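You operate a simulated robot arm through the tools that you are given. There is no shell and no other tool.

The job below is to be done with a simulated robot arm. You get a single attempt, and the scene is never put back.

TASK
Grease the teal bearing block.
Fine: lay its small cap on the dark mat; pump till the blue collar is whole, not to a blob; coupler back on its rest, cap back on.

Only the result counts: the job must be done as asked and must still hold three seconds after the hand-in. Knocking over, shifting, dropping, spilling or breaking anything else fails it. Lids that push on must go on centred and level and be pressed home; caps that screw on are set level and turned clockwise until they are tight.

THE ROBOT
A 7-joint arm with a two-finger parallel gripper, fixed in place. Base frame: the origin is on the floor under the middle of its stand, x ahead of it, y to its left, z up. Lengths are in m, angles in degrees, forces in N, time in s.
With the tool pointing down near the work surface it reaches from about 0.44 to 0.9 m from the base axis. Its first joint turns from -17.0 to 126.0 degrees. Payload 1.57 kg.
Tool frame: the origin (TCP) lies between the finger pads and is the grasp point; the fingertips stand 0.03 m ahead of it; z points along the fingers, y is the line along which they close. Largest opening 0.08 m; finger width 0.017, thickness 0.012; the body of the gripper, 0.04 by 0.082 m, starts 0.08 m behind the TCP.
Orientation is that of the tool frame in the base frame, as [roll, pitch, yaw] about the fixed x, y, z axes, in that order (R = Rz(yaw) Ry(pitch) Rx(roll)). With the fingers straight down and closing along the base's y, the tool's x points along the base's -x, its y along +y and its z along -z.

THE INTERFACE
- The arm moves only by the tool step_arm. Its argument "targets" is a list of rows, each an object (a shift or turn left out is 0, a gripper value left out holds the last) with "delta_rot": the turn, a rotation vector about the tool's x, y, z in units of 90 degrees (1.0 is 90 degrees), a list of three; "xyz": the shift along the tool's x, y, z in units of 300 mm (1.0 is 300 mm), a list of three; "hand": the closure in counts, from 0 (fully open) to 255 (shut). In form: [{"delta_rot": [rx, ry, rz], "xyz": [tx, ty, tz], "hand": hand}, ...]. A call has 1 to 20 rows; each row is the pose to reach, as a shift and turn from the pose commanded when the call began, along the tool's axes at that moment. A call with a number of a shift or a turn outside -1 to 1 is refused whole. A row lasts 0.2 s, in which the tool goes at most 0.05 m and 8.6 degrees; a call with a longer step from one row to the next is refused whole, and so is a gripper value outside its range. Where a pose cannot be reached the arm comes as near as it can. A force on the tool above 70 N (or 10 N above the force at the start of the call, whichever is more), or a blocked arm, ends the call early, and 0.2 s more pass. Each finger travels about 0.045 m/s and halts on what it meets, pressing with about 27 N; the grip force reading is that of the motor and also rises with nothing between the fingers. The clock runs only during rows and for 0.2 s after the last one: add rows that repeat a pose to give the fingers time. The reply holds the time, the measured pose of the TCP, the force on the tool along the base axes, the opening and the grip force, in the units named above and with some noise, with the torque about the TCP (base axes, N m) and any sound that the robot's microphone picked up.
- Cameras (640 x 400 px; columns grow to the right, rows downward): "scene" is fixed at [0.221, -0.4986, 1.6192]; the picture's right is [0.55, -0.83, 0.00], its down [-0.63, -0.41, -0.66] and it looks along [0.55, 0.36, -0.75] (base axes); focal length 214 px, centre (320, 200). "wrist" rides on the gripper at [0.072, -0.007, -0.122] in the tool frame; the picture's right is [0.09, 1.00, 0.00], its down [-0.84, 0.08, -0.54] and it looks along [-0.54, 0.05, 0.84] (tool axes); focal length 238 px, centre (320, 200). There is no depth. A picture from a camera that has moved, and an enlarged one, comes with that camera's place and axes in the base frame and with its lens.
- snapshot(camera): a new picture of that camera. It takes no simulated time.
- slide_trunk(by): slides the trunk up (or, below 0, down) by that many m; the arm rides with it, the base frame stays. It gives what a move gives, with no picture.
- inspect(camera, box): a new picture of the part [left, top, right, bottom] of that camera's present view, enlarged. It takes no simulated time.
- job_done(): hands the job in; it is judged then, once.

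Nothing tells you positions but the pictures and the camera data. Unless the task says otherwise, let go and move clear before handing in.

The tools are called after ">>>" by a JSON object that holds its "api" and its "payload". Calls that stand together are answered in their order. step_arm: Moves the arm, as the interface text tells. Its arguments: {"type":"object","properties":{"targets":{"type":"array","items":{"type":"object","properties":{"delta_rot":{"type":"array","items":{"type":"number"}},"xyz":{"type":"array","items":{"type":"number"}},"hand":{"type":"number"}}}}},"required":["targets"]} The other tools are called the same way: slide_trunk (by) moves the trunk up or down; snapshot (camera) takes a picture; inspect (camera, box) takes an enlarged picture of a part of a camera's view; job_done () hands the job in.

At the start:

```text
t: 0.0
tool_pos: [0.5924, -0.0298, 1.3517]
tool_rot: [-180.0, 0.0, 180.0]
force: [-0.4, -0.1, -0.6]
moment: [0.03, -0.03, 0.01]
width: 0.08
gripper_force: 0.0
trunk travel left (down, up): [-0.725, 0.065]
```

scene: 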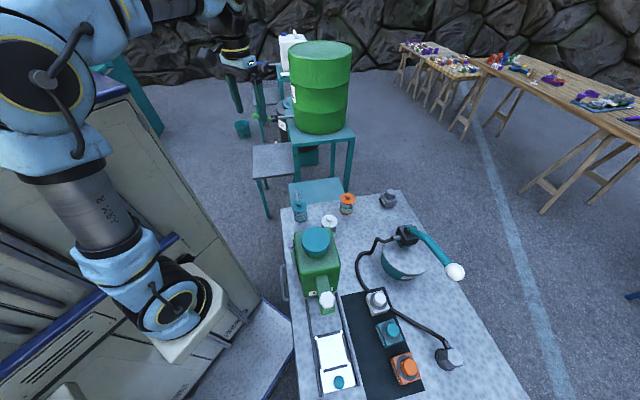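
wrist: 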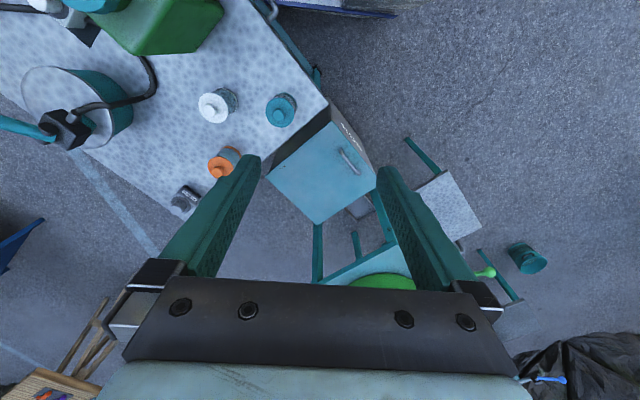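

I see a workbench with three bearing blocks (white, teal, orange) on a dark mat, a grease pump pot with a teal lever handle, a hose and a coupler on a rest. I'll look closer before moving anything.

>>> {"api": "inspect", "payload": {"camera": "scene", "box": [280, 180, 480, 400]}}

>>> {"api": "inspect", "payload": {"camera": "scene", "box": [340, 280, 480, 400]}}

>>> {"api": "inspect", "payload": {"camera": "scene", "box": [280, 280, 400, 400]}}

>>> {"api": "inspect", "payload": {"camera": "scene", "box": [350, 210, 480, 300]}}

```text
1.82 times, centred on (380, 290) of scene
camera zoom: at [0.221, -0.4986, 1.6192], right [0.55, -0.83, 0.0], down [-0.63, -0.41, -0.66], along [0.55, 0.36, -0.75], focal length 390 px, centre (211, 36)
```

zoom: 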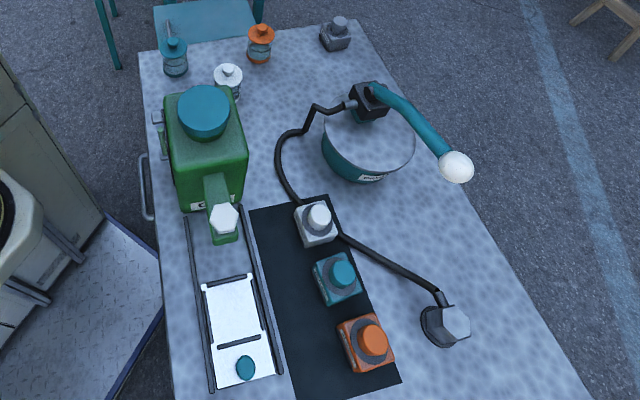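

```text
3.33 times, centred on (410, 340) of scene
camera zoom: at [0.221, -0.4986, 1.6192], right [0.55, -0.83, 0.0], down [-0.63, -0.41, -0.66], along [0.55, 0.36, -0.75], focal length 715 px, centre (20, -267)
```

zoom: 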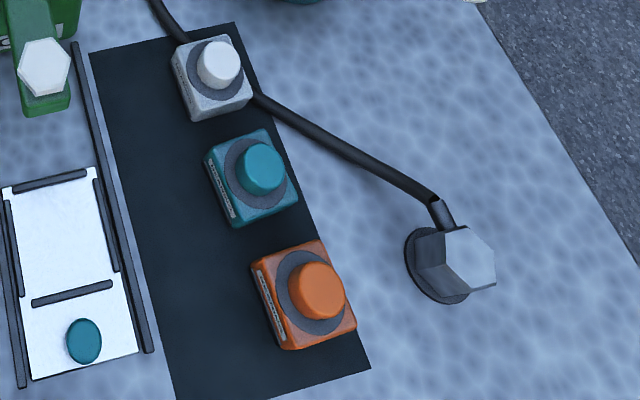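

```text
3.33 times, centred on (340, 340) of scene
camera zoom: at [0.221, -0.4986, 1.6192], right [0.55, -0.83, 0.0], down [-0.63, -0.41, -0.66], along [0.55, 0.36, -0.75], focal length 715 px, centre (253, -267)
```

zoom: 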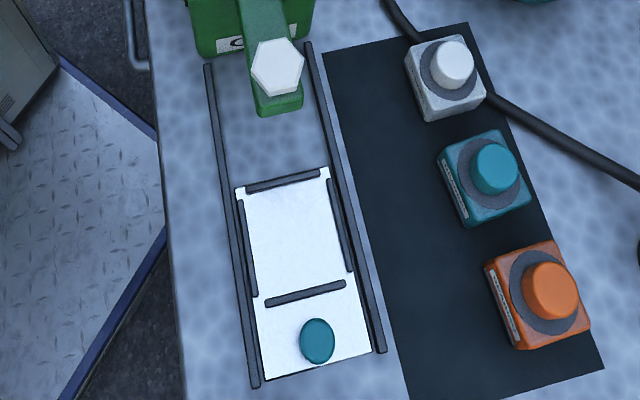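

```text
4.44 times, centred on (415, 255) of scene
camera zoom: at [0.221, -0.4986, 1.6192], right [0.55, -0.83, 0.0], down [-0.63, -0.41, -0.66], along [0.55, 0.36, -0.75], focal length 953 px, centre (-102, -44)
```

zoom: 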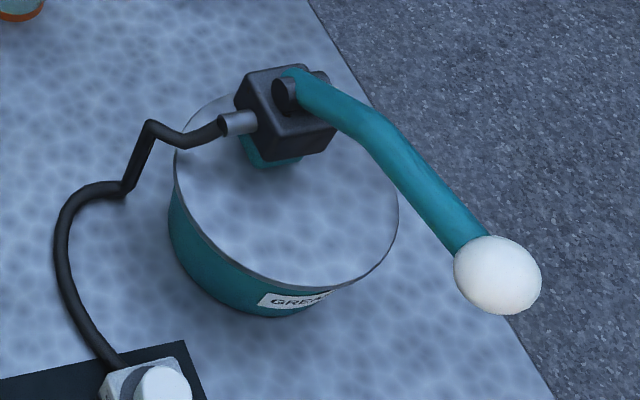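

The bench lies to the robot's right (-y side), at a height still to be fixed. I'll zoom into the wrist view and the small dark puck before planning any travel.

>>> {"api": "inspect", "payload": {"camera": "wrist", "box": [0, 0, 340, 220]}}

>>> {"api": "inspect", "payload": {"camera": "scene", "box": [280, 170, 420, 260]}}

>>> {"api": "inspect", "payload": {"camera": "scene", "box": [365, 305, 415, 345]}}

>>> {"api": "inspect", "payload": {"camera": "scene", "box": [425, 330, 475, 370]}}

```text
1.82 times, centred on (170, 110) of wrist
camera zoom: at [0.5175, -0.0364, 1.4719], right [-0.09, 1.0, 0.0], down [0.84, 0.08, 0.54], along [0.54, 0.05, -0.84], focal length 433 px, centre (593, 364)
```

zoom: 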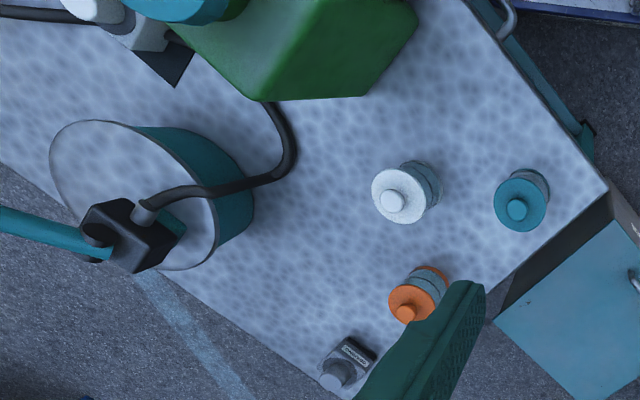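

```text
4.44 times, centred on (350, 215) of scene
camera zoom: at [0.221, -0.4986, 1.6192], right [0.55, -0.83, 0.0], down [-0.63, -0.41, -0.66], along [0.55, 0.36, -0.75], focal length 953 px, centre (187, 133)
```

zoom: 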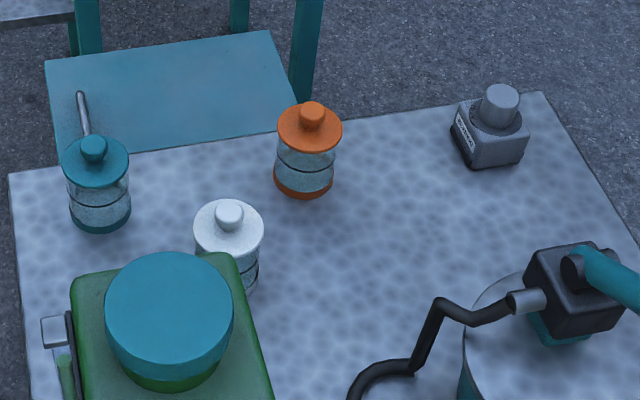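

```text
10.00 times, centred on (390, 325) of scene
camera zoom: at [0.221, -0.4986, 1.6192], right [0.55, -0.83, 0.0], down [-0.63, -0.41, -0.66], along [0.55, 0.36, -0.75], focal length 2145 px, centre (-380, -1050)
```

zoom: 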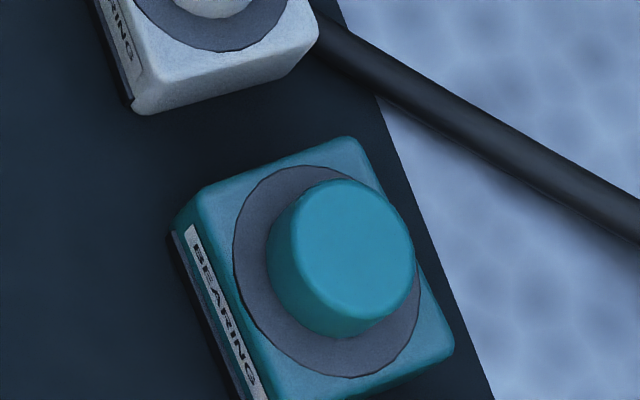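

```text
10.00 times, centred on (450, 350) of scene
camera zoom: at [0.221, -0.4986, 1.6192], right [0.55, -0.83, 0.0], down [-0.63, -0.41, -0.66], along [0.55, 0.36, -0.75], focal length 2145 px, centre (-980, -1300)
```

zoom: 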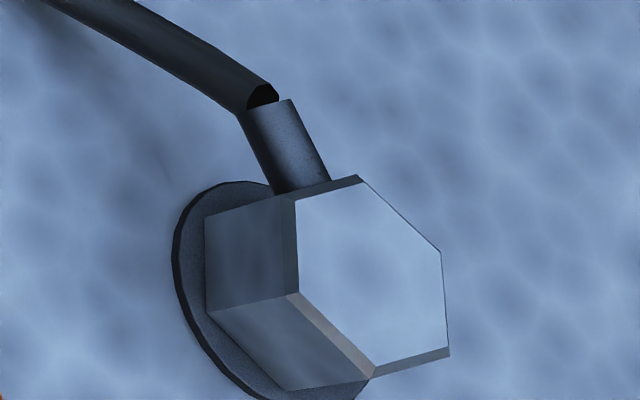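

Triangulating the bench corner puts the bench top at about z = 0.847, with the bench turned about -45° from the base axes. The teal block is near (0.44, -0.60). I'll swing the tool over the bench at the present safe height, turning it with the bench.

>>> {"api": "step_arm", "payload": {"targets": [{"xyz": [0.0475, -0.1083, 0], "delta_rot": [0, 0, 0.0417], "hand": 0}, {"xyz": [0.095, -0.2167, 0], "delta_rot": [0, 0, 0.0833]}, {"xyz": [0.1425, -0.325, 0], "delta_rot": [0, 0, 0.125]}, {"xyz": [0.19, -0.4333, 0], "delta_rot": [0, 0, 0.1667]}, {"xyz": [0.2375, -0.5417, 0], "delta_rot": [0, 0, 0.2083]}, {"xyz": [0.285, -0.65, 0], "delta_rot": [0, 0, 0.25]}]}}

```text
t: 1.4
tool_pos: [0.506, -0.2245, 1.3498]
tool_rot: [180.0, 0.0, 157.4]
force: [1.0, 0.2, -0.3]
moment: [0.0, 0.0, 0.0]
width: 0.0798
gripper_force: 0.1
trunk travel left (down, up): [-0.725, 0.065]
```

The swing works and the joint range is fine. I continue to the -45° heading.

>>> {"api": "step_arm", "payload": {"targets": [{"xyz": [0.002, -0.1185, 0], "delta_rot": [0, 0, 0.0417]}, {"xyz": [0.005, -0.237, 0], "delta_rot": [0, 0, 0.0833]}, {"xyz": [0.007, -0.3555, 0], "delta_rot": [0, 0, 0.125]}, {"xyz": [0.009, -0.474, 0], "delta_rot": [0, 0, 0.1667]}, {"xyz": [0.012, -0.5925, 0], "delta_rot": [0, 0, 0.2083]}, {"xyz": [0.014, -0.711, 0], "delta_rot": [0, 0, 0.25]}]}}

>>> {"api": "snapshot", "payload": {"camera": "wrist"}}

>>> {"api": "snapshot", "payload": {"camera": "scene"}}

```text
t: 2.8
tool_pos: [0.4181, -0.4194, 1.3515]
tool_rot: [179.9, 0.0, 134.9]
force: [-0.6, 0.0, 0.2]
moment: [-0.07, -0.01, 0.01]
width: 0.0799
gripper_force: 0.0
trunk travel left (down, up): [-0.725, 0.065]
```

```text
taken
camera wrist: at [0.3608, -0.3727, 1.4724], right [0.64, 0.77, 0.0], down [0.65, -0.54, 0.54], along [0.42, -0.35, -0.84], focal length 238 px, centre (320, 200)
```

wrist: 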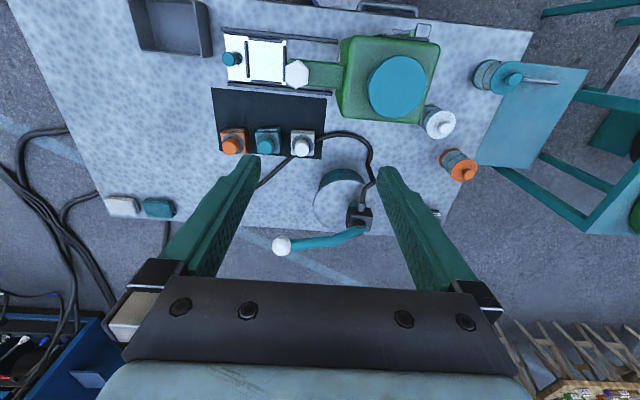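

```text
taken
```

scene: 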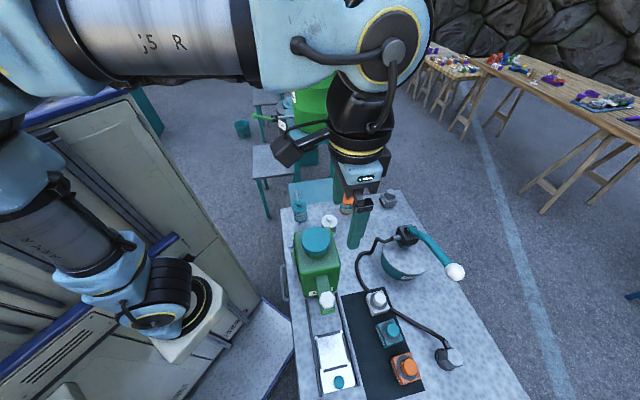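

The whole bench is now visible in the wrist view. I'll zoom on each item to triangulate against the fixed camera.

>>> {"api": "inspect", "payload": {"camera": "wrist", "box": [200, 80, 340, 170]}}

>>> {"api": "inspect", "payload": {"camera": "wrist", "box": [240, 130, 400, 270]}}

>>> {"api": "inspect", "payload": {"camera": "wrist", "box": [90, 160, 250, 260]}}

>>> {"api": "inspect", "payload": {"camera": "wrist", "box": [110, 0, 460, 130]}}

```text
4.44 times, centred on (270, 125) of wrist
camera zoom: at [0.3608, -0.3727, 1.4724], right [0.64, 0.77, 0.0], down [0.65, -0.54, 0.54], along [0.42, -0.35, -0.84], focal length 1059 px, centre (542, 533)
```

zoom: 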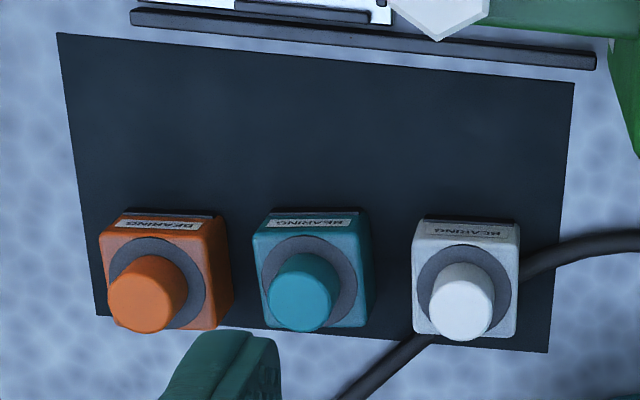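

```text
2.86 times, centred on (320, 200) of wrist
camera zoom: at [0.3608, -0.3727, 1.4724], right [0.64, 0.77, 0.0], down [0.65, -0.54, 0.54], along [0.42, -0.35, -0.84], focal length 681 px, centre (320, 200)
```

zoom: 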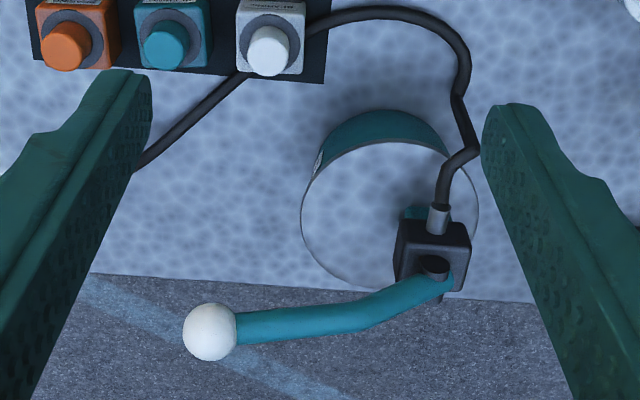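

```text
4.00 times, centred on (170, 210) of wrist
camera zoom: at [0.3608, -0.3727, 1.4724], right [0.64, 0.77, 0.0], down [0.65, -0.54, 0.54], along [0.42, -0.35, -0.84], focal length 953 px, centre (920, 160)
```

zoom: 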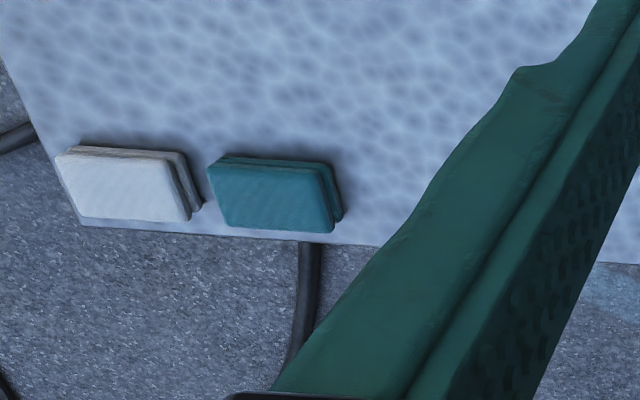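

```text
1.83 times, centred on (285, 65) of wrist
camera zoom: at [0.3608, -0.3727, 1.4724], right [0.64, 0.77, 0.0], down [0.65, -0.54, 0.54], along [0.42, -0.35, -0.84], focal length 436 px, centre (384, 447)
```

zoom: 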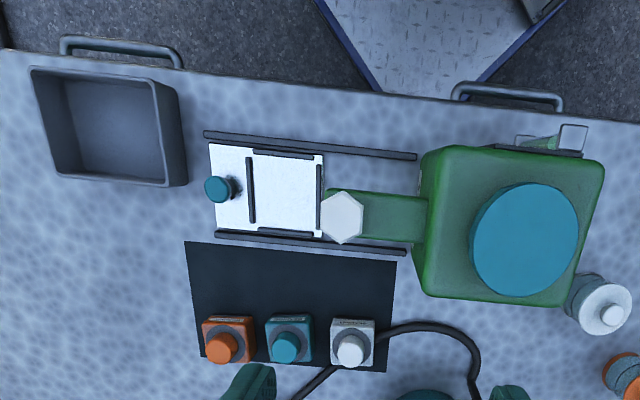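

Mat: bench-aligned rectangle, about 0.16 x 0.28 m, with free space on the robot side. The teal cap is at about (0.434, -0.601, top 0.93), the coupler at about (0.468, -0.762), and the lever knob at about (0.573, -0.652, 1.12). I'll go above the teal block for a closer look.

>>> {"api": "step_arm", "payload": {"targets": [{"xyz": [-0.0775, -0.0648, 0.0945]}, {"xyz": [-0.155, -0.1297, 0.189]}, {"xyz": [-0.2325, -0.1945, 0.2835]}, {"xyz": [-0.31, -0.2593, 0.378]}, {"xyz": [-0.3875, -0.3242, 0.4725]}, {"xyz": [-0.465, -0.389, 0.567]}]}}

>>> {"api": "snapshot", "payload": {"camera": "wrist"}}

>>> {"api": "snapshot", "payload": {"camera": "scene"}}

```text
t: 4.2
tool_pos: [0.4339, -0.6019, 1.1823]
tool_rot: [-180.0, 0.1, 135.0]
force: [-0.2, 0.6, -0.3]
moment: [-0.08, -0.03, 0.02]
width: 0.0799
gripper_force: 0.0
trunk travel left (down, up): [-0.725, 0.065]
```

```text
taken
camera wrist: at [0.3767, -0.5557, 1.3029], right [0.64, 0.77, 0.0], down [0.65, -0.54, 0.54], along [0.42, -0.35, -0.84], focal length 238 px, centre (320, 200)
```

wrist: 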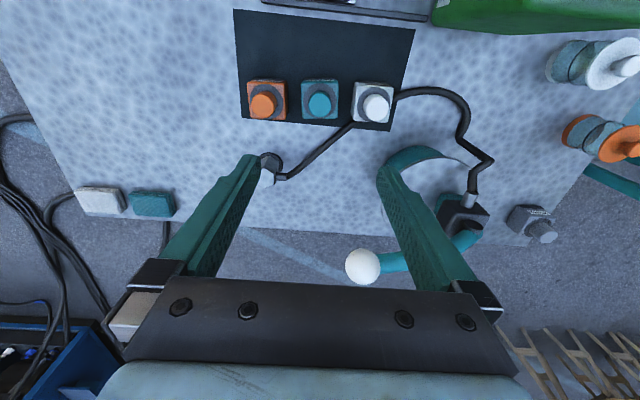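

```text
taken
```

scene: 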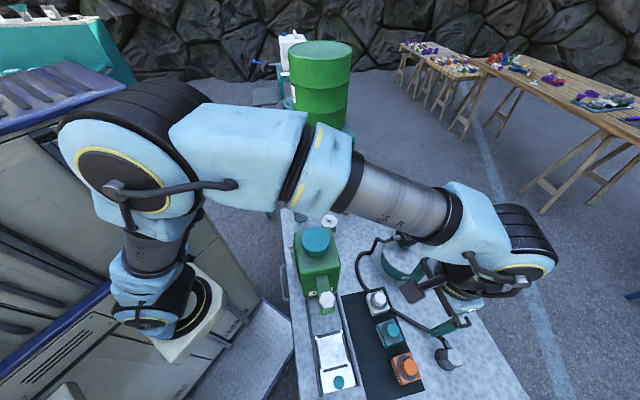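

The wrist joint sits straight above the tool, so the forearm comes in from the robot side and clears the lever. I'll take zoomed views of the blocks, coupler and pump.

>>> {"api": "inspect", "payload": {"camera": "wrist", "box": [270, 60, 370, 130]}}

>>> {"api": "inspect", "payload": {"camera": "wrist", "box": [230, 130, 330, 200]}}

>>> {"api": "inspect", "payload": {"camera": "wrist", "box": [330, 80, 570, 290]}}

>>> {"api": "inspect", "payload": {"camera": "scene", "box": [365, 300, 480, 380]}}

```text
5.71 times, centred on (320, 95) of wrist
camera zoom: at [0.3767, -0.5557, 1.3029], right [0.64, 0.77, 0.0], down [0.65, -0.54, 0.54], along [0.42, -0.35, -0.84], focal length 1362 px, centre (320, 800)
```

zoom: 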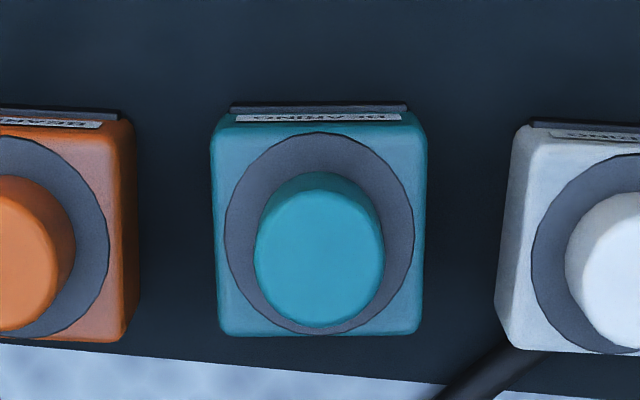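

```text
5.71 times, centred on (280, 165) of wrist
camera zoom: at [0.3767, -0.5557, 1.3029], right [0.64, 0.77, 0.0], down [0.65, -0.54, 0.54], along [0.42, -0.35, -0.84], focal length 1362 px, centre (549, 400)
```

zoom: 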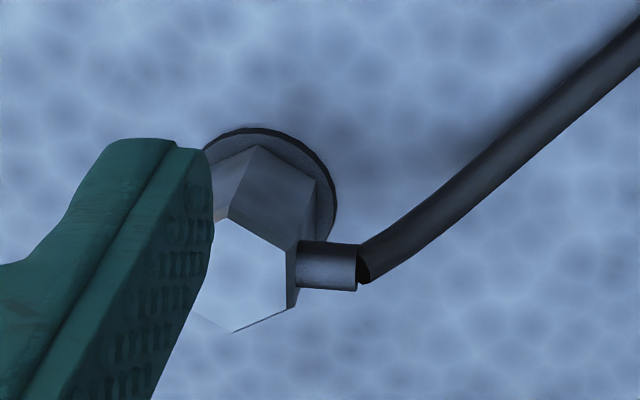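

```text
1.90 times, centred on (450, 185) of wrist
camera zoom: at [0.3767, -0.5557, 1.3029], right [0.64, 0.77, 0.0], down [0.65, -0.54, 0.54], along [0.42, -0.35, -0.84], focal length 454 px, centre (72, 229)
```

zoom: 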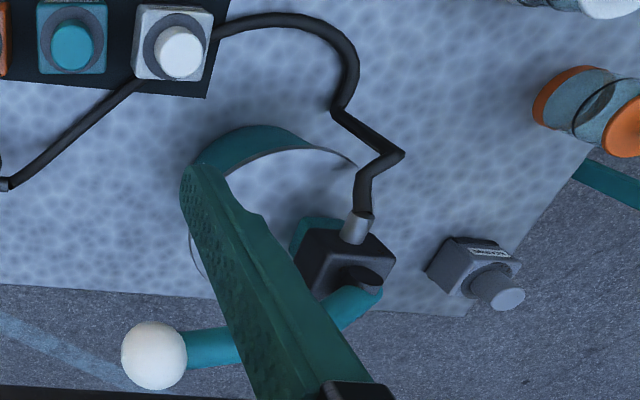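

```text
5.00 times, centred on (422, 340) of scene
camera zoom: at [0.221, -0.4986, 1.6192], right [0.55, -0.83, 0.0], down [-0.63, -0.41, -0.66], along [0.55, 0.36, -0.75], focal length 1072 px, centre (-192, -500)
```

zoom: 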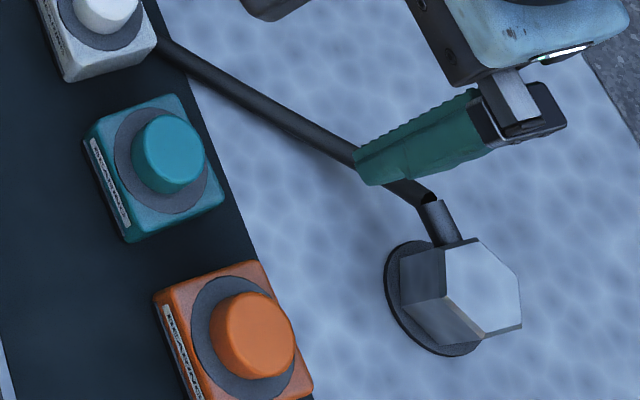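

The teal cap is about 35 mm wide and 33 mm tall on a collar ring at z ≈ 0.886. The tool is nearly over it. I'll drop to z ≈ 1.0 and re-check the centring.

>>> {"api": "step_arm", "payload": {"targets": [{"xyz": [-0.002, 0, 0.12]}, {"xyz": [-0.004, 0, 0.24]}, {"xyz": [-0.006, 0, 0.36]}, {"xyz": [-0.008, 0, 0.48]}, {"xyz": [-0.01, 0, 0.6]}, {"xyz": [-0.01, 0, 0.6]}]}}

>>> {"api": "snapshot", "payload": {"camera": "wrist"}}

>>> {"api": "snapshot", "payload": {"camera": "scene"}}

```text
t: 5.6
tool_pos: [0.4351, -0.6044, 1.0012]
tool_rot: [180.0, 0.0, 135.1]
force: [-0.6, 0.4, -0.7]
moment: [-0.05, 0.0, 0.0]
width: 0.0798
gripper_force: 0.1
trunk travel left (down, up): [-0.725, 0.065]
```

```text
taken
camera wrist: at [0.3784, -0.5582, 1.1209], right [0.64, 0.77, 0.0], down [0.65, -0.54, 0.54], along [0.42, -0.35, -0.84], focal length 238 px, centre (320, 200)
```

wrist: 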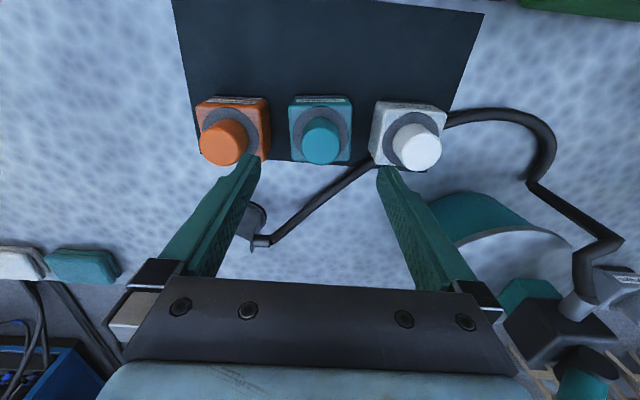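

```text
taken
```

scene: 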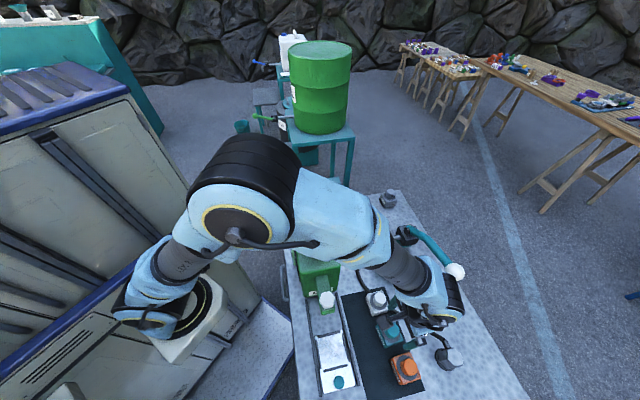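

The cap is centred between the fingers. I'll check the clearance between the wrist and the lever knob and measure the cap again.

>>> {"api": "inspect", "payload": {"camera": "scene", "box": [360, 215, 500, 375]}}

>>> {"api": "inspect", "payload": {"camera": "wrist", "box": [260, 80, 380, 180]}}

```text
2.50 times, centred on (430, 295) of scene
camera zoom: at [0.221, -0.4986, 1.6192], right [0.55, -0.83, 0.0], down [-0.63, -0.41, -0.66], along [0.55, 0.36, -0.75], focal length 536 px, centre (45, -38)
```

zoom: 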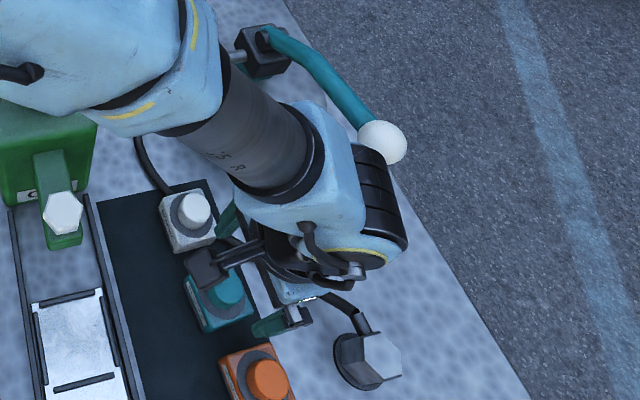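

```text
4.00 times, centred on (320, 130) of wrist
camera zoom: at [0.3784, -0.5582, 1.1209], right [0.64, 0.77, 0.0], down [0.65, -0.54, 0.54], along [0.42, -0.35, -0.84], focal length 953 px, centre (320, 480)
```

zoom: 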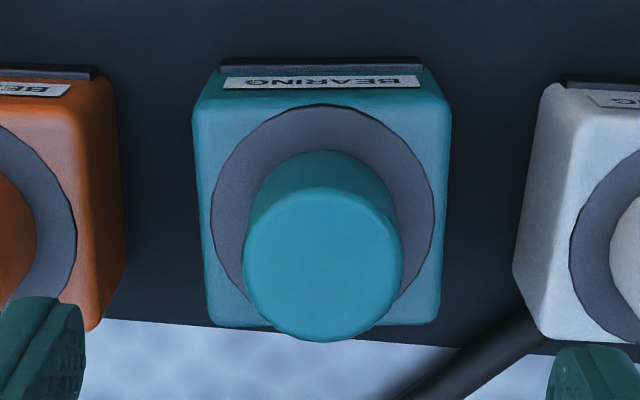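

The wrist clears the knob by several centimetres. The cap top is at z ≈ 0.922 and the ring at ≈ 0.886, with about 1 mm of offset left. I'll descend to TCP z ≈ 0.921 and check before closing.

>>> {"api": "step_arm", "payload": {"targets": [{"xyz": [-0.002, 0.001, 0.07]}, {"xyz": [-0.004, 0.002, 0.14]}, {"xyz": [-0.0043, 0.0023, 0.2]}, {"xyz": [-0.0043, 0.0023, 0.24]}, {"xyz": [-0.0043, 0.0023, 0.265]}, {"xyz": [-0.0043, 0.0023, 0.265]}]}}

>>> {"api": "snapshot", "payload": {"camera": "wrist"}}

>>> {"api": "inspect", "payload": {"camera": "scene", "box": [360, 255, 480, 375]}}

```text
t: 7.0
tool_pos: [0.4372, -0.6051, 0.9185]
tool_rot: [180.0, 0.0, 135.0]
force: [-0.4, 0.0, 0.0]
moment: [-0.02, 0.03, 0.03]
width: 0.0799
gripper_force: 0.1
trunk travel left (down, up): [-0.725, 0.065]
```

```text
taken
camera wrist: at [0.3815, -0.559, 1.0405], right [0.64, 0.77, 0.0], down [0.65, -0.54, 0.54], along [0.42, -0.35, -0.84], focal length 238 px, centre (320, 200)
```

wrist: 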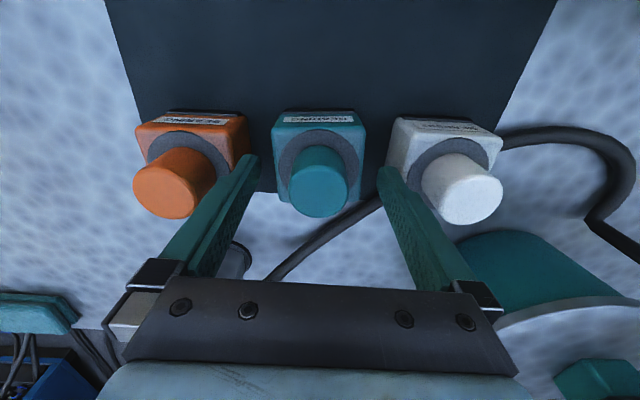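

```text
3.33 times, centred on (420, 315) of scene
camera zoom: at [0.221, -0.4986, 1.6192], right [0.55, -0.83, 0.0], down [-0.63, -0.41, -0.66], along [0.55, 0.36, -0.75], focal length 715 px, centre (-13, -183)
```

zoom: 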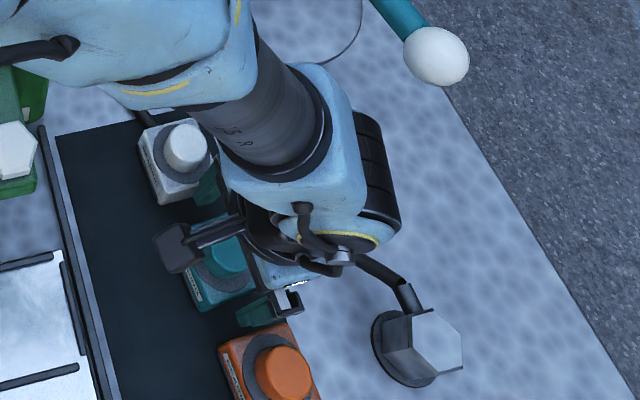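

The fingers straddle the cap with no contact force. I'm closing on it.

>>> {"api": "step_arm", "payload": {"targets": [{"hand": 255}, {"hand": 255}, {"hand": 255}, {"hand": 255}, {"hand": 255}]}}

>>> {"api": "inspect", "payload": {"camera": "wrist", "box": [220, 80, 420, 260]}}

```text
t: 8.2
tool_pos: [0.4377, -0.6051, 0.9197]
tool_rot: [-180.0, 0.0, 135.0]
force: [-2.0, -0.8, 0.6]
moment: [-0.11, 0.07, 0.04]
width: 0.0615
gripper_force: 27.1
trunk travel left (down, up): [-0.725, 0.065]
```

```text
2.22 times, centred on (320, 170) of wrist
camera zoom: at [0.3814, -0.559, 1.0407], right [0.64, 0.77, 0.0], down [0.65, -0.54, 0.54], along [0.42, -0.35, -0.84], focal length 530 px, centre (320, 267)
```

zoom: 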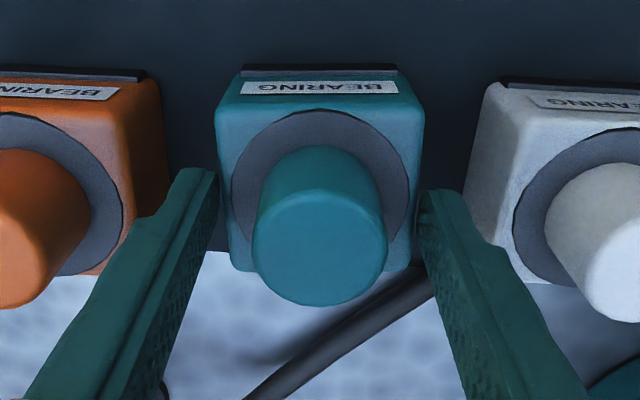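

The fingers stopped at 61.5 mm. That is the block body, not the cap, so the block top is higher than I took it to be. I'll open again at once and rise before anything shifts.

>>> {"api": "step_arm", "payload": {"targets": [{"hand": 0}, {"hand": 0}, {"hand": 0}, {"xyz": [0, 0, -0.02]}, {"xyz": [0, 0, -0.05]}, {"xyz": [0, 0, -0.07]}, {"xyz": [0, 0, -0.07]}]}}

>>> {"api": "inspect", "payload": {"camera": "wrist", "box": [220, 80, 420, 260]}}

>>> {"api": "inspect", "payload": {"camera": "scene", "box": [365, 290, 425, 350]}}

```text
t: 9.8
tool_pos: [0.4399, -0.604, 0.9422]
tool_rot: [-180.0, 0.0, 134.9]
force: [0.3, -0.7, 0.3]
moment: [-0.02, -0.02, -0.02]
width: 0.0797
gripper_force: 0.0
trunk travel left (down, up): [-0.725, 0.065]
```

```text
2.22 times, centred on (320, 170) of wrist
camera zoom: at [0.3829, -0.5578, 1.0634], right [0.64, 0.77, 0.0], down [0.65, -0.54, 0.54], along [0.42, -0.35, -0.84], focal length 530 px, centre (320, 267)
```

zoom: 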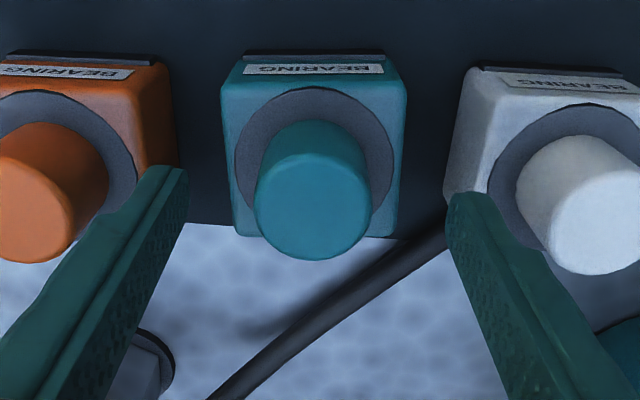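

```text
6.67 times, centred on (395, 320) of scene
camera zoom: at [0.221, -0.4986, 1.6192], right [0.55, -0.83, 0.0], down [-0.63, -0.41, -0.66], along [0.55, 0.36, -0.75], focal length 1430 px, centre (-180, -600)
```

zoom: 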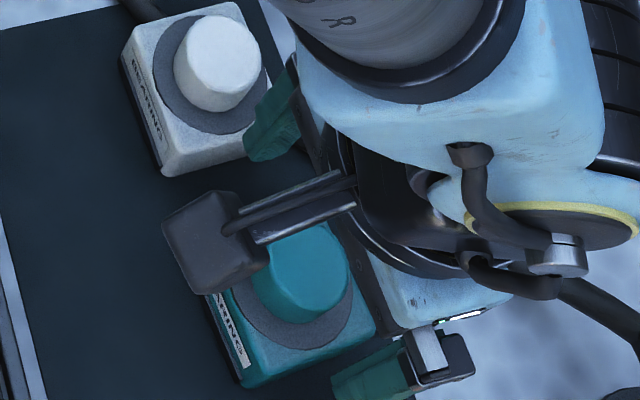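

Comparing block width in pixels with the measured 61.5 mm puts the block top at z ≈ 0.90 and the cap top at ≈ 0.934. The cap is then about 6.5 mm nearer the robot than the tool axis. I'll correct for that and look again.

>>> {"api": "step_arm", "payload": {"targets": [{"xyz": [0.011, -0.0035, 0]}, {"xyz": [0.0217, -0.0067, 0.005]}, {"xyz": [0.0217, -0.0067, 0.01]}, {"xyz": [0.0217, -0.0067, 0.01]}]}}

>>> {"api": "inspect", "payload": {"camera": "wrist", "box": [220, 80, 420, 260]}}

```text
t: 10.8
tool_pos: [0.4333, -0.6012, 0.9406]
tool_rot: [-180.0, -0.1, 135.0]
force: [0.5, -0.6, -0.9]
moment: [0.0, 0.0, -0.01]
width: 0.0799
gripper_force: 0.1
trunk travel left (down, up): [-0.725, 0.065]
```

```text
2.22 times, centred on (320, 170) of wrist
camera zoom: at [0.3764, -0.5545, 1.0601], right [0.64, 0.77, 0.0], down [0.65, -0.54, 0.54], along [0.42, -0.35, -0.84], focal length 530 px, centre (320, 267)
```

zoom: 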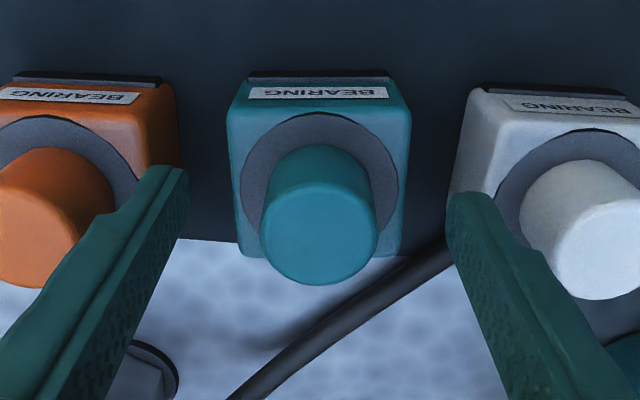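

The cap now sits on the tool axis with the tips about 10 mm above the ring. I'm closing on it.

>>> {"api": "step_arm", "payload": {"targets": [{"hand": 255}, {"hand": 255}, {"hand": 255}, {"hand": 255}, {"hand": 255}]}}

>>> {"api": "inspect", "payload": {"camera": "wrist", "box": [220, 80, 420, 260]}}

```text
t: 12.0
tool_pos: [0.4333, -0.6014, 0.939]
tool_rot: [-179.9, -0.1, 135.1]
force: [-0.8, -0.1, -0.1]
moment: [0.02, -0.03, -0.02]
width: 0.0352
gripper_force: 27.2
trunk travel left (down, up): [-0.725, 0.065]
```

```text
2.22 times, centred on (320, 170) of wrist
camera zoom: at [0.3764, -0.5545, 1.0601], right [0.64, 0.77, 0.0], down [0.65, -0.54, 0.54], along [0.42, -0.35, -0.84], focal length 530 px, centre (320, 267)
```

zoom: 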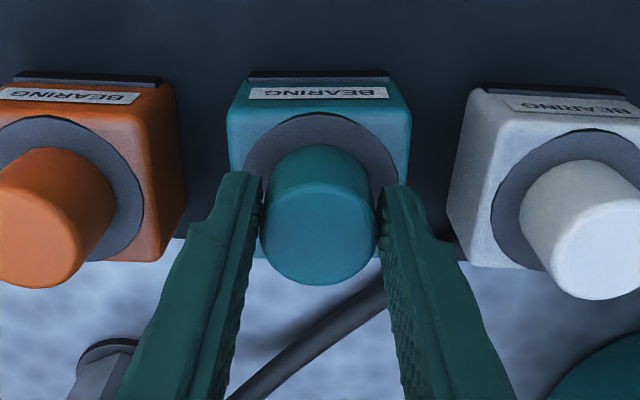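

The cap is gripped at 35.2 mm. I'll pull up just a few millimetres and watch the force to learn whether it pulls off or is threaded.

>>> {"api": "step_arm", "payload": {"targets": [{"xyz": [0, 0, -0.004]}, {"xyz": [0, 0, -0.008]}, {"xyz": [0, 0, -0.012]}]}}

>>> {"api": "inspect", "payload": {"camera": "wrist", "box": [220, 80, 420, 260]}}

```text
t: 12.8
tool_pos: [0.4329, -0.6003, 0.9434]
tool_rot: [-179.9, 0.0, 134.9]
force: [-1.0, -0.4, -0.2]
moment: [0.04, 0.0, 0.03]
width: 0.035
gripper_force: 27.2
trunk travel left (down, up): [-0.725, 0.065]
```

```text
2.22 times, centred on (320, 170) of wrist
camera zoom: at [0.3762, -0.5544, 1.0636], right [0.64, 0.77, 0.0], down [0.65, -0.54, 0.54], along [0.42, -0.35, -0.84], focal length 530 px, centre (320, 267)
```

zoom: 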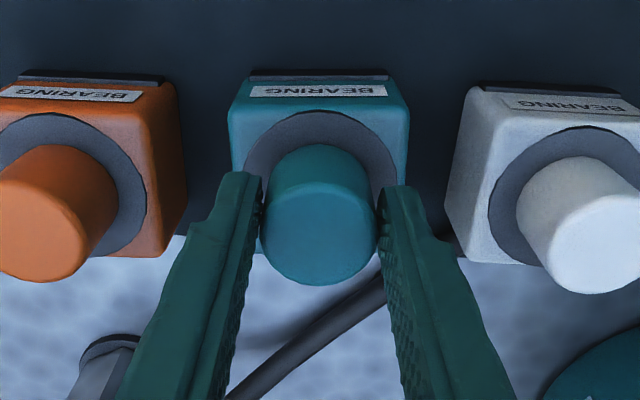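

There is almost no resistance and the block stays put, so the cap pulls straight off. I'll lift it clear.

>>> {"api": "step_arm", "payload": {"targets": [{"xyz": [0, 0, -0.03]}, {"xyz": [0, 0, -0.08]}, {"xyz": [0, 0, -0.14]}, {"xyz": [0, 0, -0.2]}, {"xyz": [0, 0, -0.2]}]}}

>>> {"api": "snapshot", "payload": {"camera": "wrist"}}

>>> {"api": "inspect", "payload": {"camera": "scene", "box": [340, 260, 460, 380]}}

```text
t: 14.0
tool_pos: [0.4328, -0.6009, 1.0028]
tool_rot: [-179.9, 0.0, 135.0]
force: [-0.5, -0.1, 0.3]
moment: [-0.01, -0.03, 0.01]
width: 0.0348
gripper_force: 27.0
trunk travel left (down, up): [-0.725, 0.065]
```

```text
taken
camera wrist: at [0.3773, -0.5542, 1.1244], right [0.64, 0.77, 0.0], down [0.65, -0.54, 0.54], along [0.42, -0.35, -0.84], focal length 238 px, centre (320, 200)
```

wrist: 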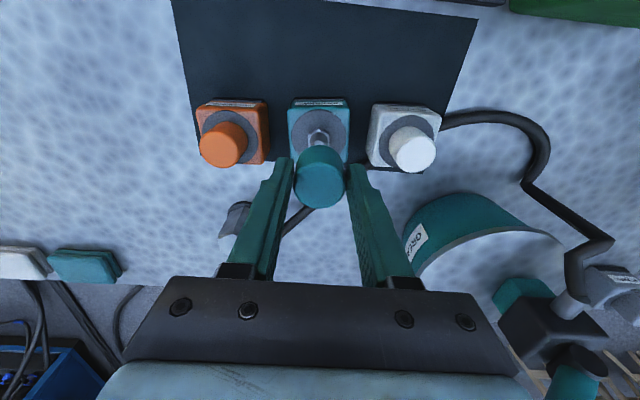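

```text
3.33 times, centred on (400, 320) of scene
camera zoom: at [0.221, -0.4986, 1.6192], right [0.55, -0.83, 0.0], down [-0.63, -0.41, -0.66], along [0.55, 0.36, -0.75], focal length 715 px, centre (53, -200)
```

zoom: 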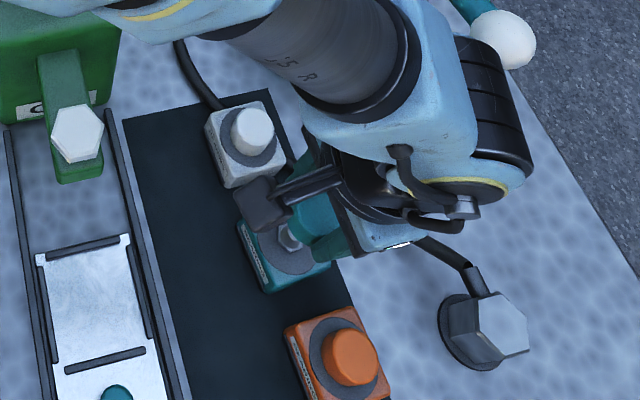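

The cap is off and the hex-based nipple is exposed. Next I carry the cap to the free strip of mat on the robot side (a ≈ 0.662, b ≈ -0.20 in bench axes), staying above the other caps.

>>> {"api": "step_arm", "payload": {"targets": [{"xyz": [0.046, -0.054, 0]}, {"xyz": [0.092, -0.108, 0]}, {"xyz": [0.138, -0.162, 0]}, {"xyz": [0.184, -0.216, 0]}, {"xyz": [0.23, -0.27, 0]}, {"xyz": [0.23, -0.27, 0]}]}}

>>> {"api": "snapshot", "payload": {"camera": "wrist"}}

>>> {"api": "inspect", "payload": {"camera": "scene", "box": [320, 260, 480, 400]}}

```text
t: 15.4
tool_pos: [0.3265, -0.6117, 1.0023]
tool_rot: [-179.9, 0.0, 135.0]
force: [0.6, -0.1, -0.1]
moment: [0.01, 0.03, -0.02]
width: 0.0353
gripper_force: 26.6
trunk travel left (down, up): [-0.725, 0.065]
```

```text
taken
camera wrist: at [0.2703, -0.5639, 1.1233], right [0.64, 0.77, 0.0], down [0.65, -0.54, 0.54], along [0.42, -0.35, -0.84], focal length 238 px, centre (320, 200)
```

wrist: 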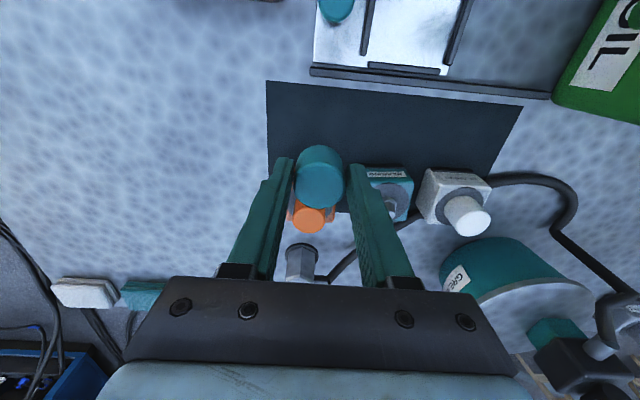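

```text
2.86 times, centred on (400, 330) of scene
camera zoom: at [0.221, -0.4986, 1.6192], right [0.55, -0.83, 0.0], down [-0.63, -0.41, -0.66], along [0.55, 0.36, -0.75], focal length 613 px, centre (91, -171)
```

zoom: 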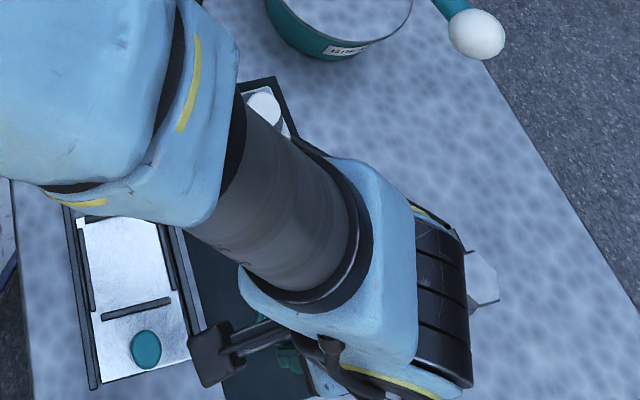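

I'm above the free strip of mat. I'll go down to about 1 cm above contact, then finish in small steps.

>>> {"api": "step_arm", "payload": {"targets": [{"xyz": [0, 0, 0.08]}, {"xyz": [0, 0, 0.16]}, {"xyz": [0, 0, 0.24]}, {"xyz": [0, 0, 0.3]}, {"xyz": [0, 0, 0.325]}, {"xyz": [0, 0, 0.325]}]}}

>>> {"api": "inspect", "payload": {"camera": "wrist", "box": [220, 60, 420, 260]}}

```text
t: 16.8
tool_pos: [0.3269, -0.6104, 0.9062]
tool_rot: [180.0, 0.1, 135.0]
force: [-0.2, 0.5, 0.2]
moment: [0.02, 0.03, 0.01]
width: 0.0352
gripper_force: 26.3
trunk travel left (down, up): [-0.725, 0.065]
```

```text
2.00 times, centred on (320, 160) of wrist
camera zoom: at [0.2695, -0.5631, 1.0265], right [0.64, 0.77, 0.0], down [0.65, -0.54, 0.54], along [0.42, -0.35, -0.84], focal length 477 px, centre (320, 280)
```

zoom: 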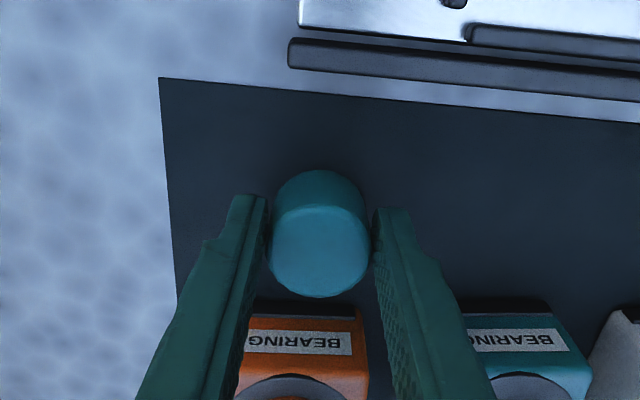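

Not in contact yet. Next are small downward steps with force checks.

>>> {"api": "step_arm", "payload": {"targets": [{"xyz": [0, 0, 0.01]}, {"xyz": [0, 0, 0.02]}, {"xyz": [0, 0, 0.03]}, {"xyz": [0, 0, 0.037]}]}}

```text
t: 17.8
tool_pos: [0.3263, -0.61, 0.8941]
tool_rot: [-179.9, 0.0, 135.0]
force: [0.3, -0.3, -0.1]
moment: [0.0, 0.02, 0.0]
width: 0.035
gripper_force: 26.7
trunk travel left (down, up): [-0.725, 0.065]
```

>>> {"api": "step_arm", "payload": {"targets": [{"xyz": [0, 0, 0.005]}, {"xyz": [0, 0, 0.01]}, {"xyz": [0, 0, 0.01]}]}}

>>> {"api": "inspect", "payload": {"camera": "wrist", "box": [220, 60, 420, 260]}}

```text
t: 18.6
tool_pos: [0.3265, -0.6103, 0.8909]
tool_rot: [180.0, 0.1, 134.9]
force: [0.0, 1.9, 4.7]
moment: [0.1, -0.05, -0.01]
width: 0.0352
gripper_force: 27.0
trunk travel left (down, up): [-0.725, 0.065]
```

```text
2.00 times, centred on (320, 160) of wrist
camera zoom: at [0.2702, -0.5628, 1.0123], right [0.64, 0.77, 0.0], down [0.65, -0.54, 0.54], along [0.42, -0.35, -0.84], focal length 477 px, centre (320, 280)
```

zoom: 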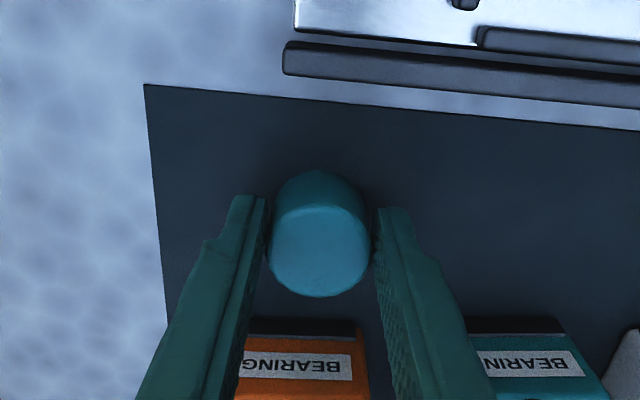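

4.7 N of contact shows the cap is on the mat. I'll release it and rise straight up.

>>> {"api": "step_arm", "payload": {"targets": [{"hand": 180}, {"hand": 100}, {"hand": 0}, {"hand": 0}, {"hand": 0}, {"hand": 0}]}}

>>> {"api": "step_arm", "payload": {"targets": [{"xyz": [0, 0, -0.04]}, {"xyz": [0, 0, -0.12]}, {"xyz": [0, 0, -0.22]}, {"xyz": [0, 0, -0.34]}, {"xyz": [0, 0, -0.47]}, {"xyz": [0, 0, -0.6]}, {"xyz": [0, 0, -0.6]}]}}

>>> {"api": "snapshot", "payload": {"camera": "wrist"}}

>>> {"api": "inspect", "payload": {"camera": "scene", "box": [320, 260, 480, 400]}}

```text
t: 20.0
tool_pos: [0.3268, -0.6094, 0.8916]
tool_rot: [180.0, 0.0, 135.0]
force: [0.4, 0.0, -0.3]
moment: [0.02, -0.02, -0.01]
width: 0.0802
gripper_force: 0.0
trunk travel left (down, up): [-0.725, 0.065]
```

```text
t: 21.6
tool_pos: [0.3274, -0.61, 1.071]
tool_rot: [180.0, 0.0, 135.0]
force: [-0.4, 0.2, -0.3]
moment: [0.01, 0.0, -0.01]
width: 0.0799
gripper_force: 0.0
trunk travel left (down, up): [-0.725, 0.065]
```

```text
taken
camera wrist: at [0.2714, -0.5627, 1.1914], right [0.64, 0.77, 0.0], down [0.65, -0.54, 0.54], along [0.42, -0.35, -0.84], focal length 238 px, centre (320, 200)
```

wrist: 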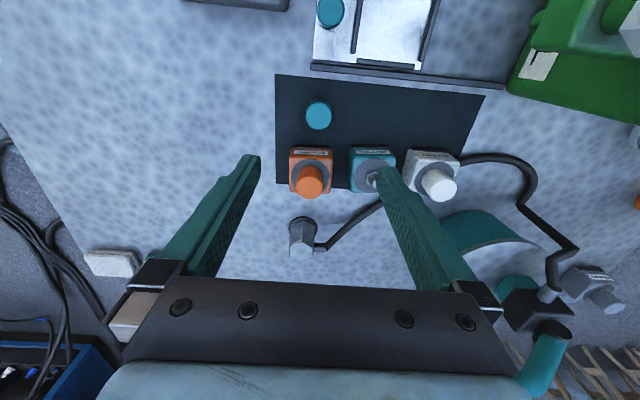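

```text
2.86 times, centred on (400, 330) of scene
camera zoom: at [0.221, -0.4986, 1.6192], right [0.55, -0.83, 0.0], down [-0.63, -0.41, -0.66], along [0.55, 0.36, -0.75], focal length 613 px, centre (91, -171)
```

zoom: 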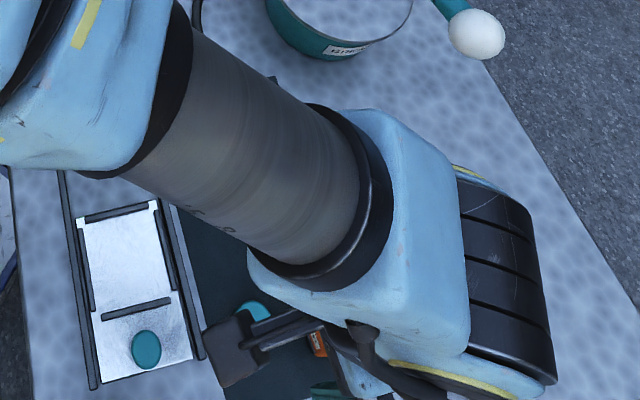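

The cap stands safely on the mat. Next I look at the coupler and the bared nipple.

>>> {"api": "inspect", "payload": {"camera": "wrist", "box": [270, 190, 370, 270]}}

>>> {"api": "inspect", "payload": {"camera": "wrist", "box": [330, 130, 410, 200]}}

>>> {"api": "inspect", "payload": {"camera": "wrist", "box": [380, 130, 640, 390]}}

```text
5.00 times, centred on (320, 230) of wrist
camera zoom: at [0.2714, -0.5627, 1.1914], right [0.64, 0.77, 0.0], down [0.65, -0.54, 0.54], along [0.42, -0.35, -0.84], focal length 1192 px, centre (320, 50)
```

zoom: 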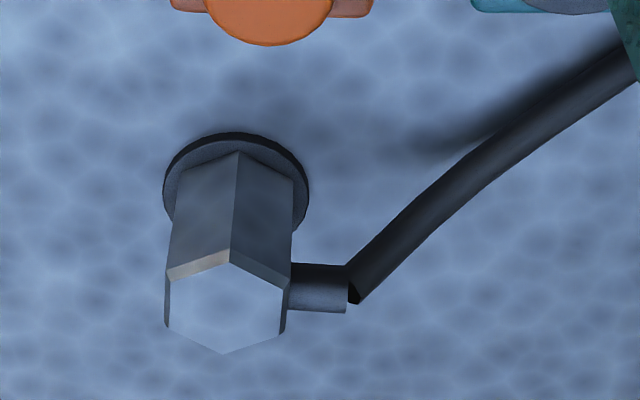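

```text
5.71 times, centred on (370, 165) of wrist
camera zoom: at [0.2714, -0.5627, 1.1914], right [0.64, 0.77, 0.0], down [0.65, -0.54, 0.54], along [0.42, -0.35, -0.84], focal length 1362 px, centre (34, 400)
```

zoom: 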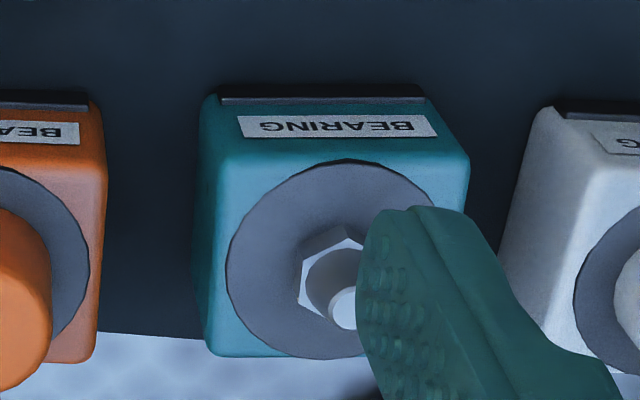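

```text
1.54 times, centred on (510, 260) of wrist
camera zoom: at [0.2714, -0.5627, 1.1914], right [0.64, 0.77, 0.0], down [0.65, -0.54, 0.54], along [0.42, -0.35, -0.84], focal length 367 px, centre (28, 108)
```

zoom: 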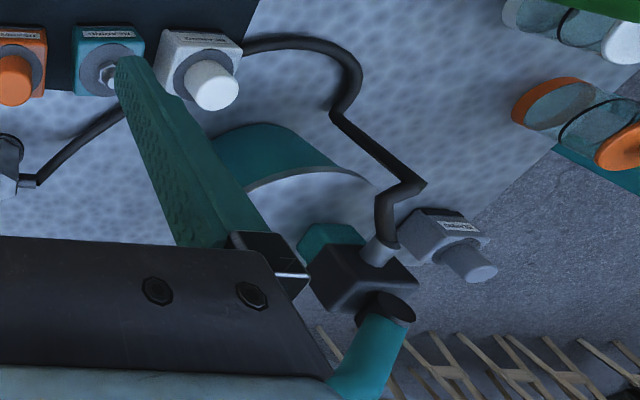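

The coupler is a hex body, about 38 mm across flats with its top at z ≈ 0.915. Its vertices lie along the bench depth and the hose port is on the +b flat near the top. I'll turn the tool +60° so the fingers meet port-free flats, and go over it high.

>>> {"api": "step_arm", "payload": {"targets": [{"xyz": [-0.098, -0.005, 0], "delta_rot": [0, 0, -0.0952]}, {"xyz": [-0.196, -0.01, 0], "delta_rot": [0, 0, -0.1905]}, {"xyz": [-0.294, -0.015, 0], "delta_rot": [0, 0, -0.2857]}, {"xyz": [-0.392, -0.019, 0], "delta_rot": [0, 0, -0.381]}, {"xyz": [-0.49, -0.024, 0], "delta_rot": [0, 0, -0.4762]}, {"xyz": [-0.588, -0.029, 0], "delta_rot": [0, 0, -0.5714]}, {"xyz": [-0.687, -0.034, 0], "delta_rot": [0, 0, -0.6667]}, {"xyz": [-0.687, -0.034, 0], "delta_rot": [0, 0, -0.6667]}]}}

>>> {"api": "snapshot", "payload": {"camera": "wrist"}}

>>> {"api": "snapshot", "payload": {"camera": "scene"}}

```text
t: 23.4
tool_pos: [0.4632, -0.7603, 1.07]
tool_rot: [180.0, 0.0, -164.9]
force: [0.7, -0.5, 0.3]
moment: [0.0, 0.0, 0.0]
width: 0.08
gripper_force: 0.0
trunk travel left (down, up): [-0.725, 0.065]
```

```text
taken
camera wrist: at [0.3941, -0.785, 1.1907], right [-0.35, 0.94, 0.0], down [0.79, 0.29, 0.54], along [0.51, 0.19, -0.84], focal length 238 px, centre (320, 200)
```

wrist: 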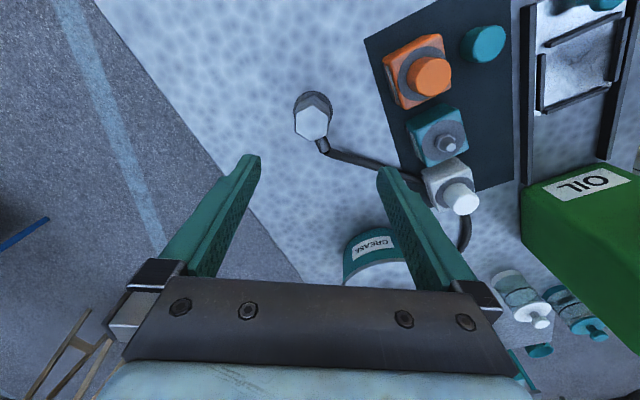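

```text
taken
```

scene: 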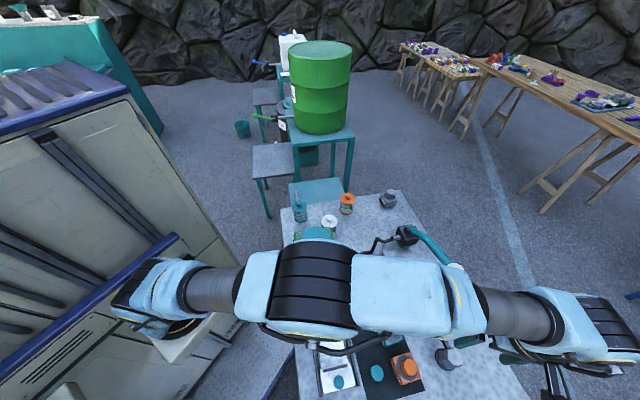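

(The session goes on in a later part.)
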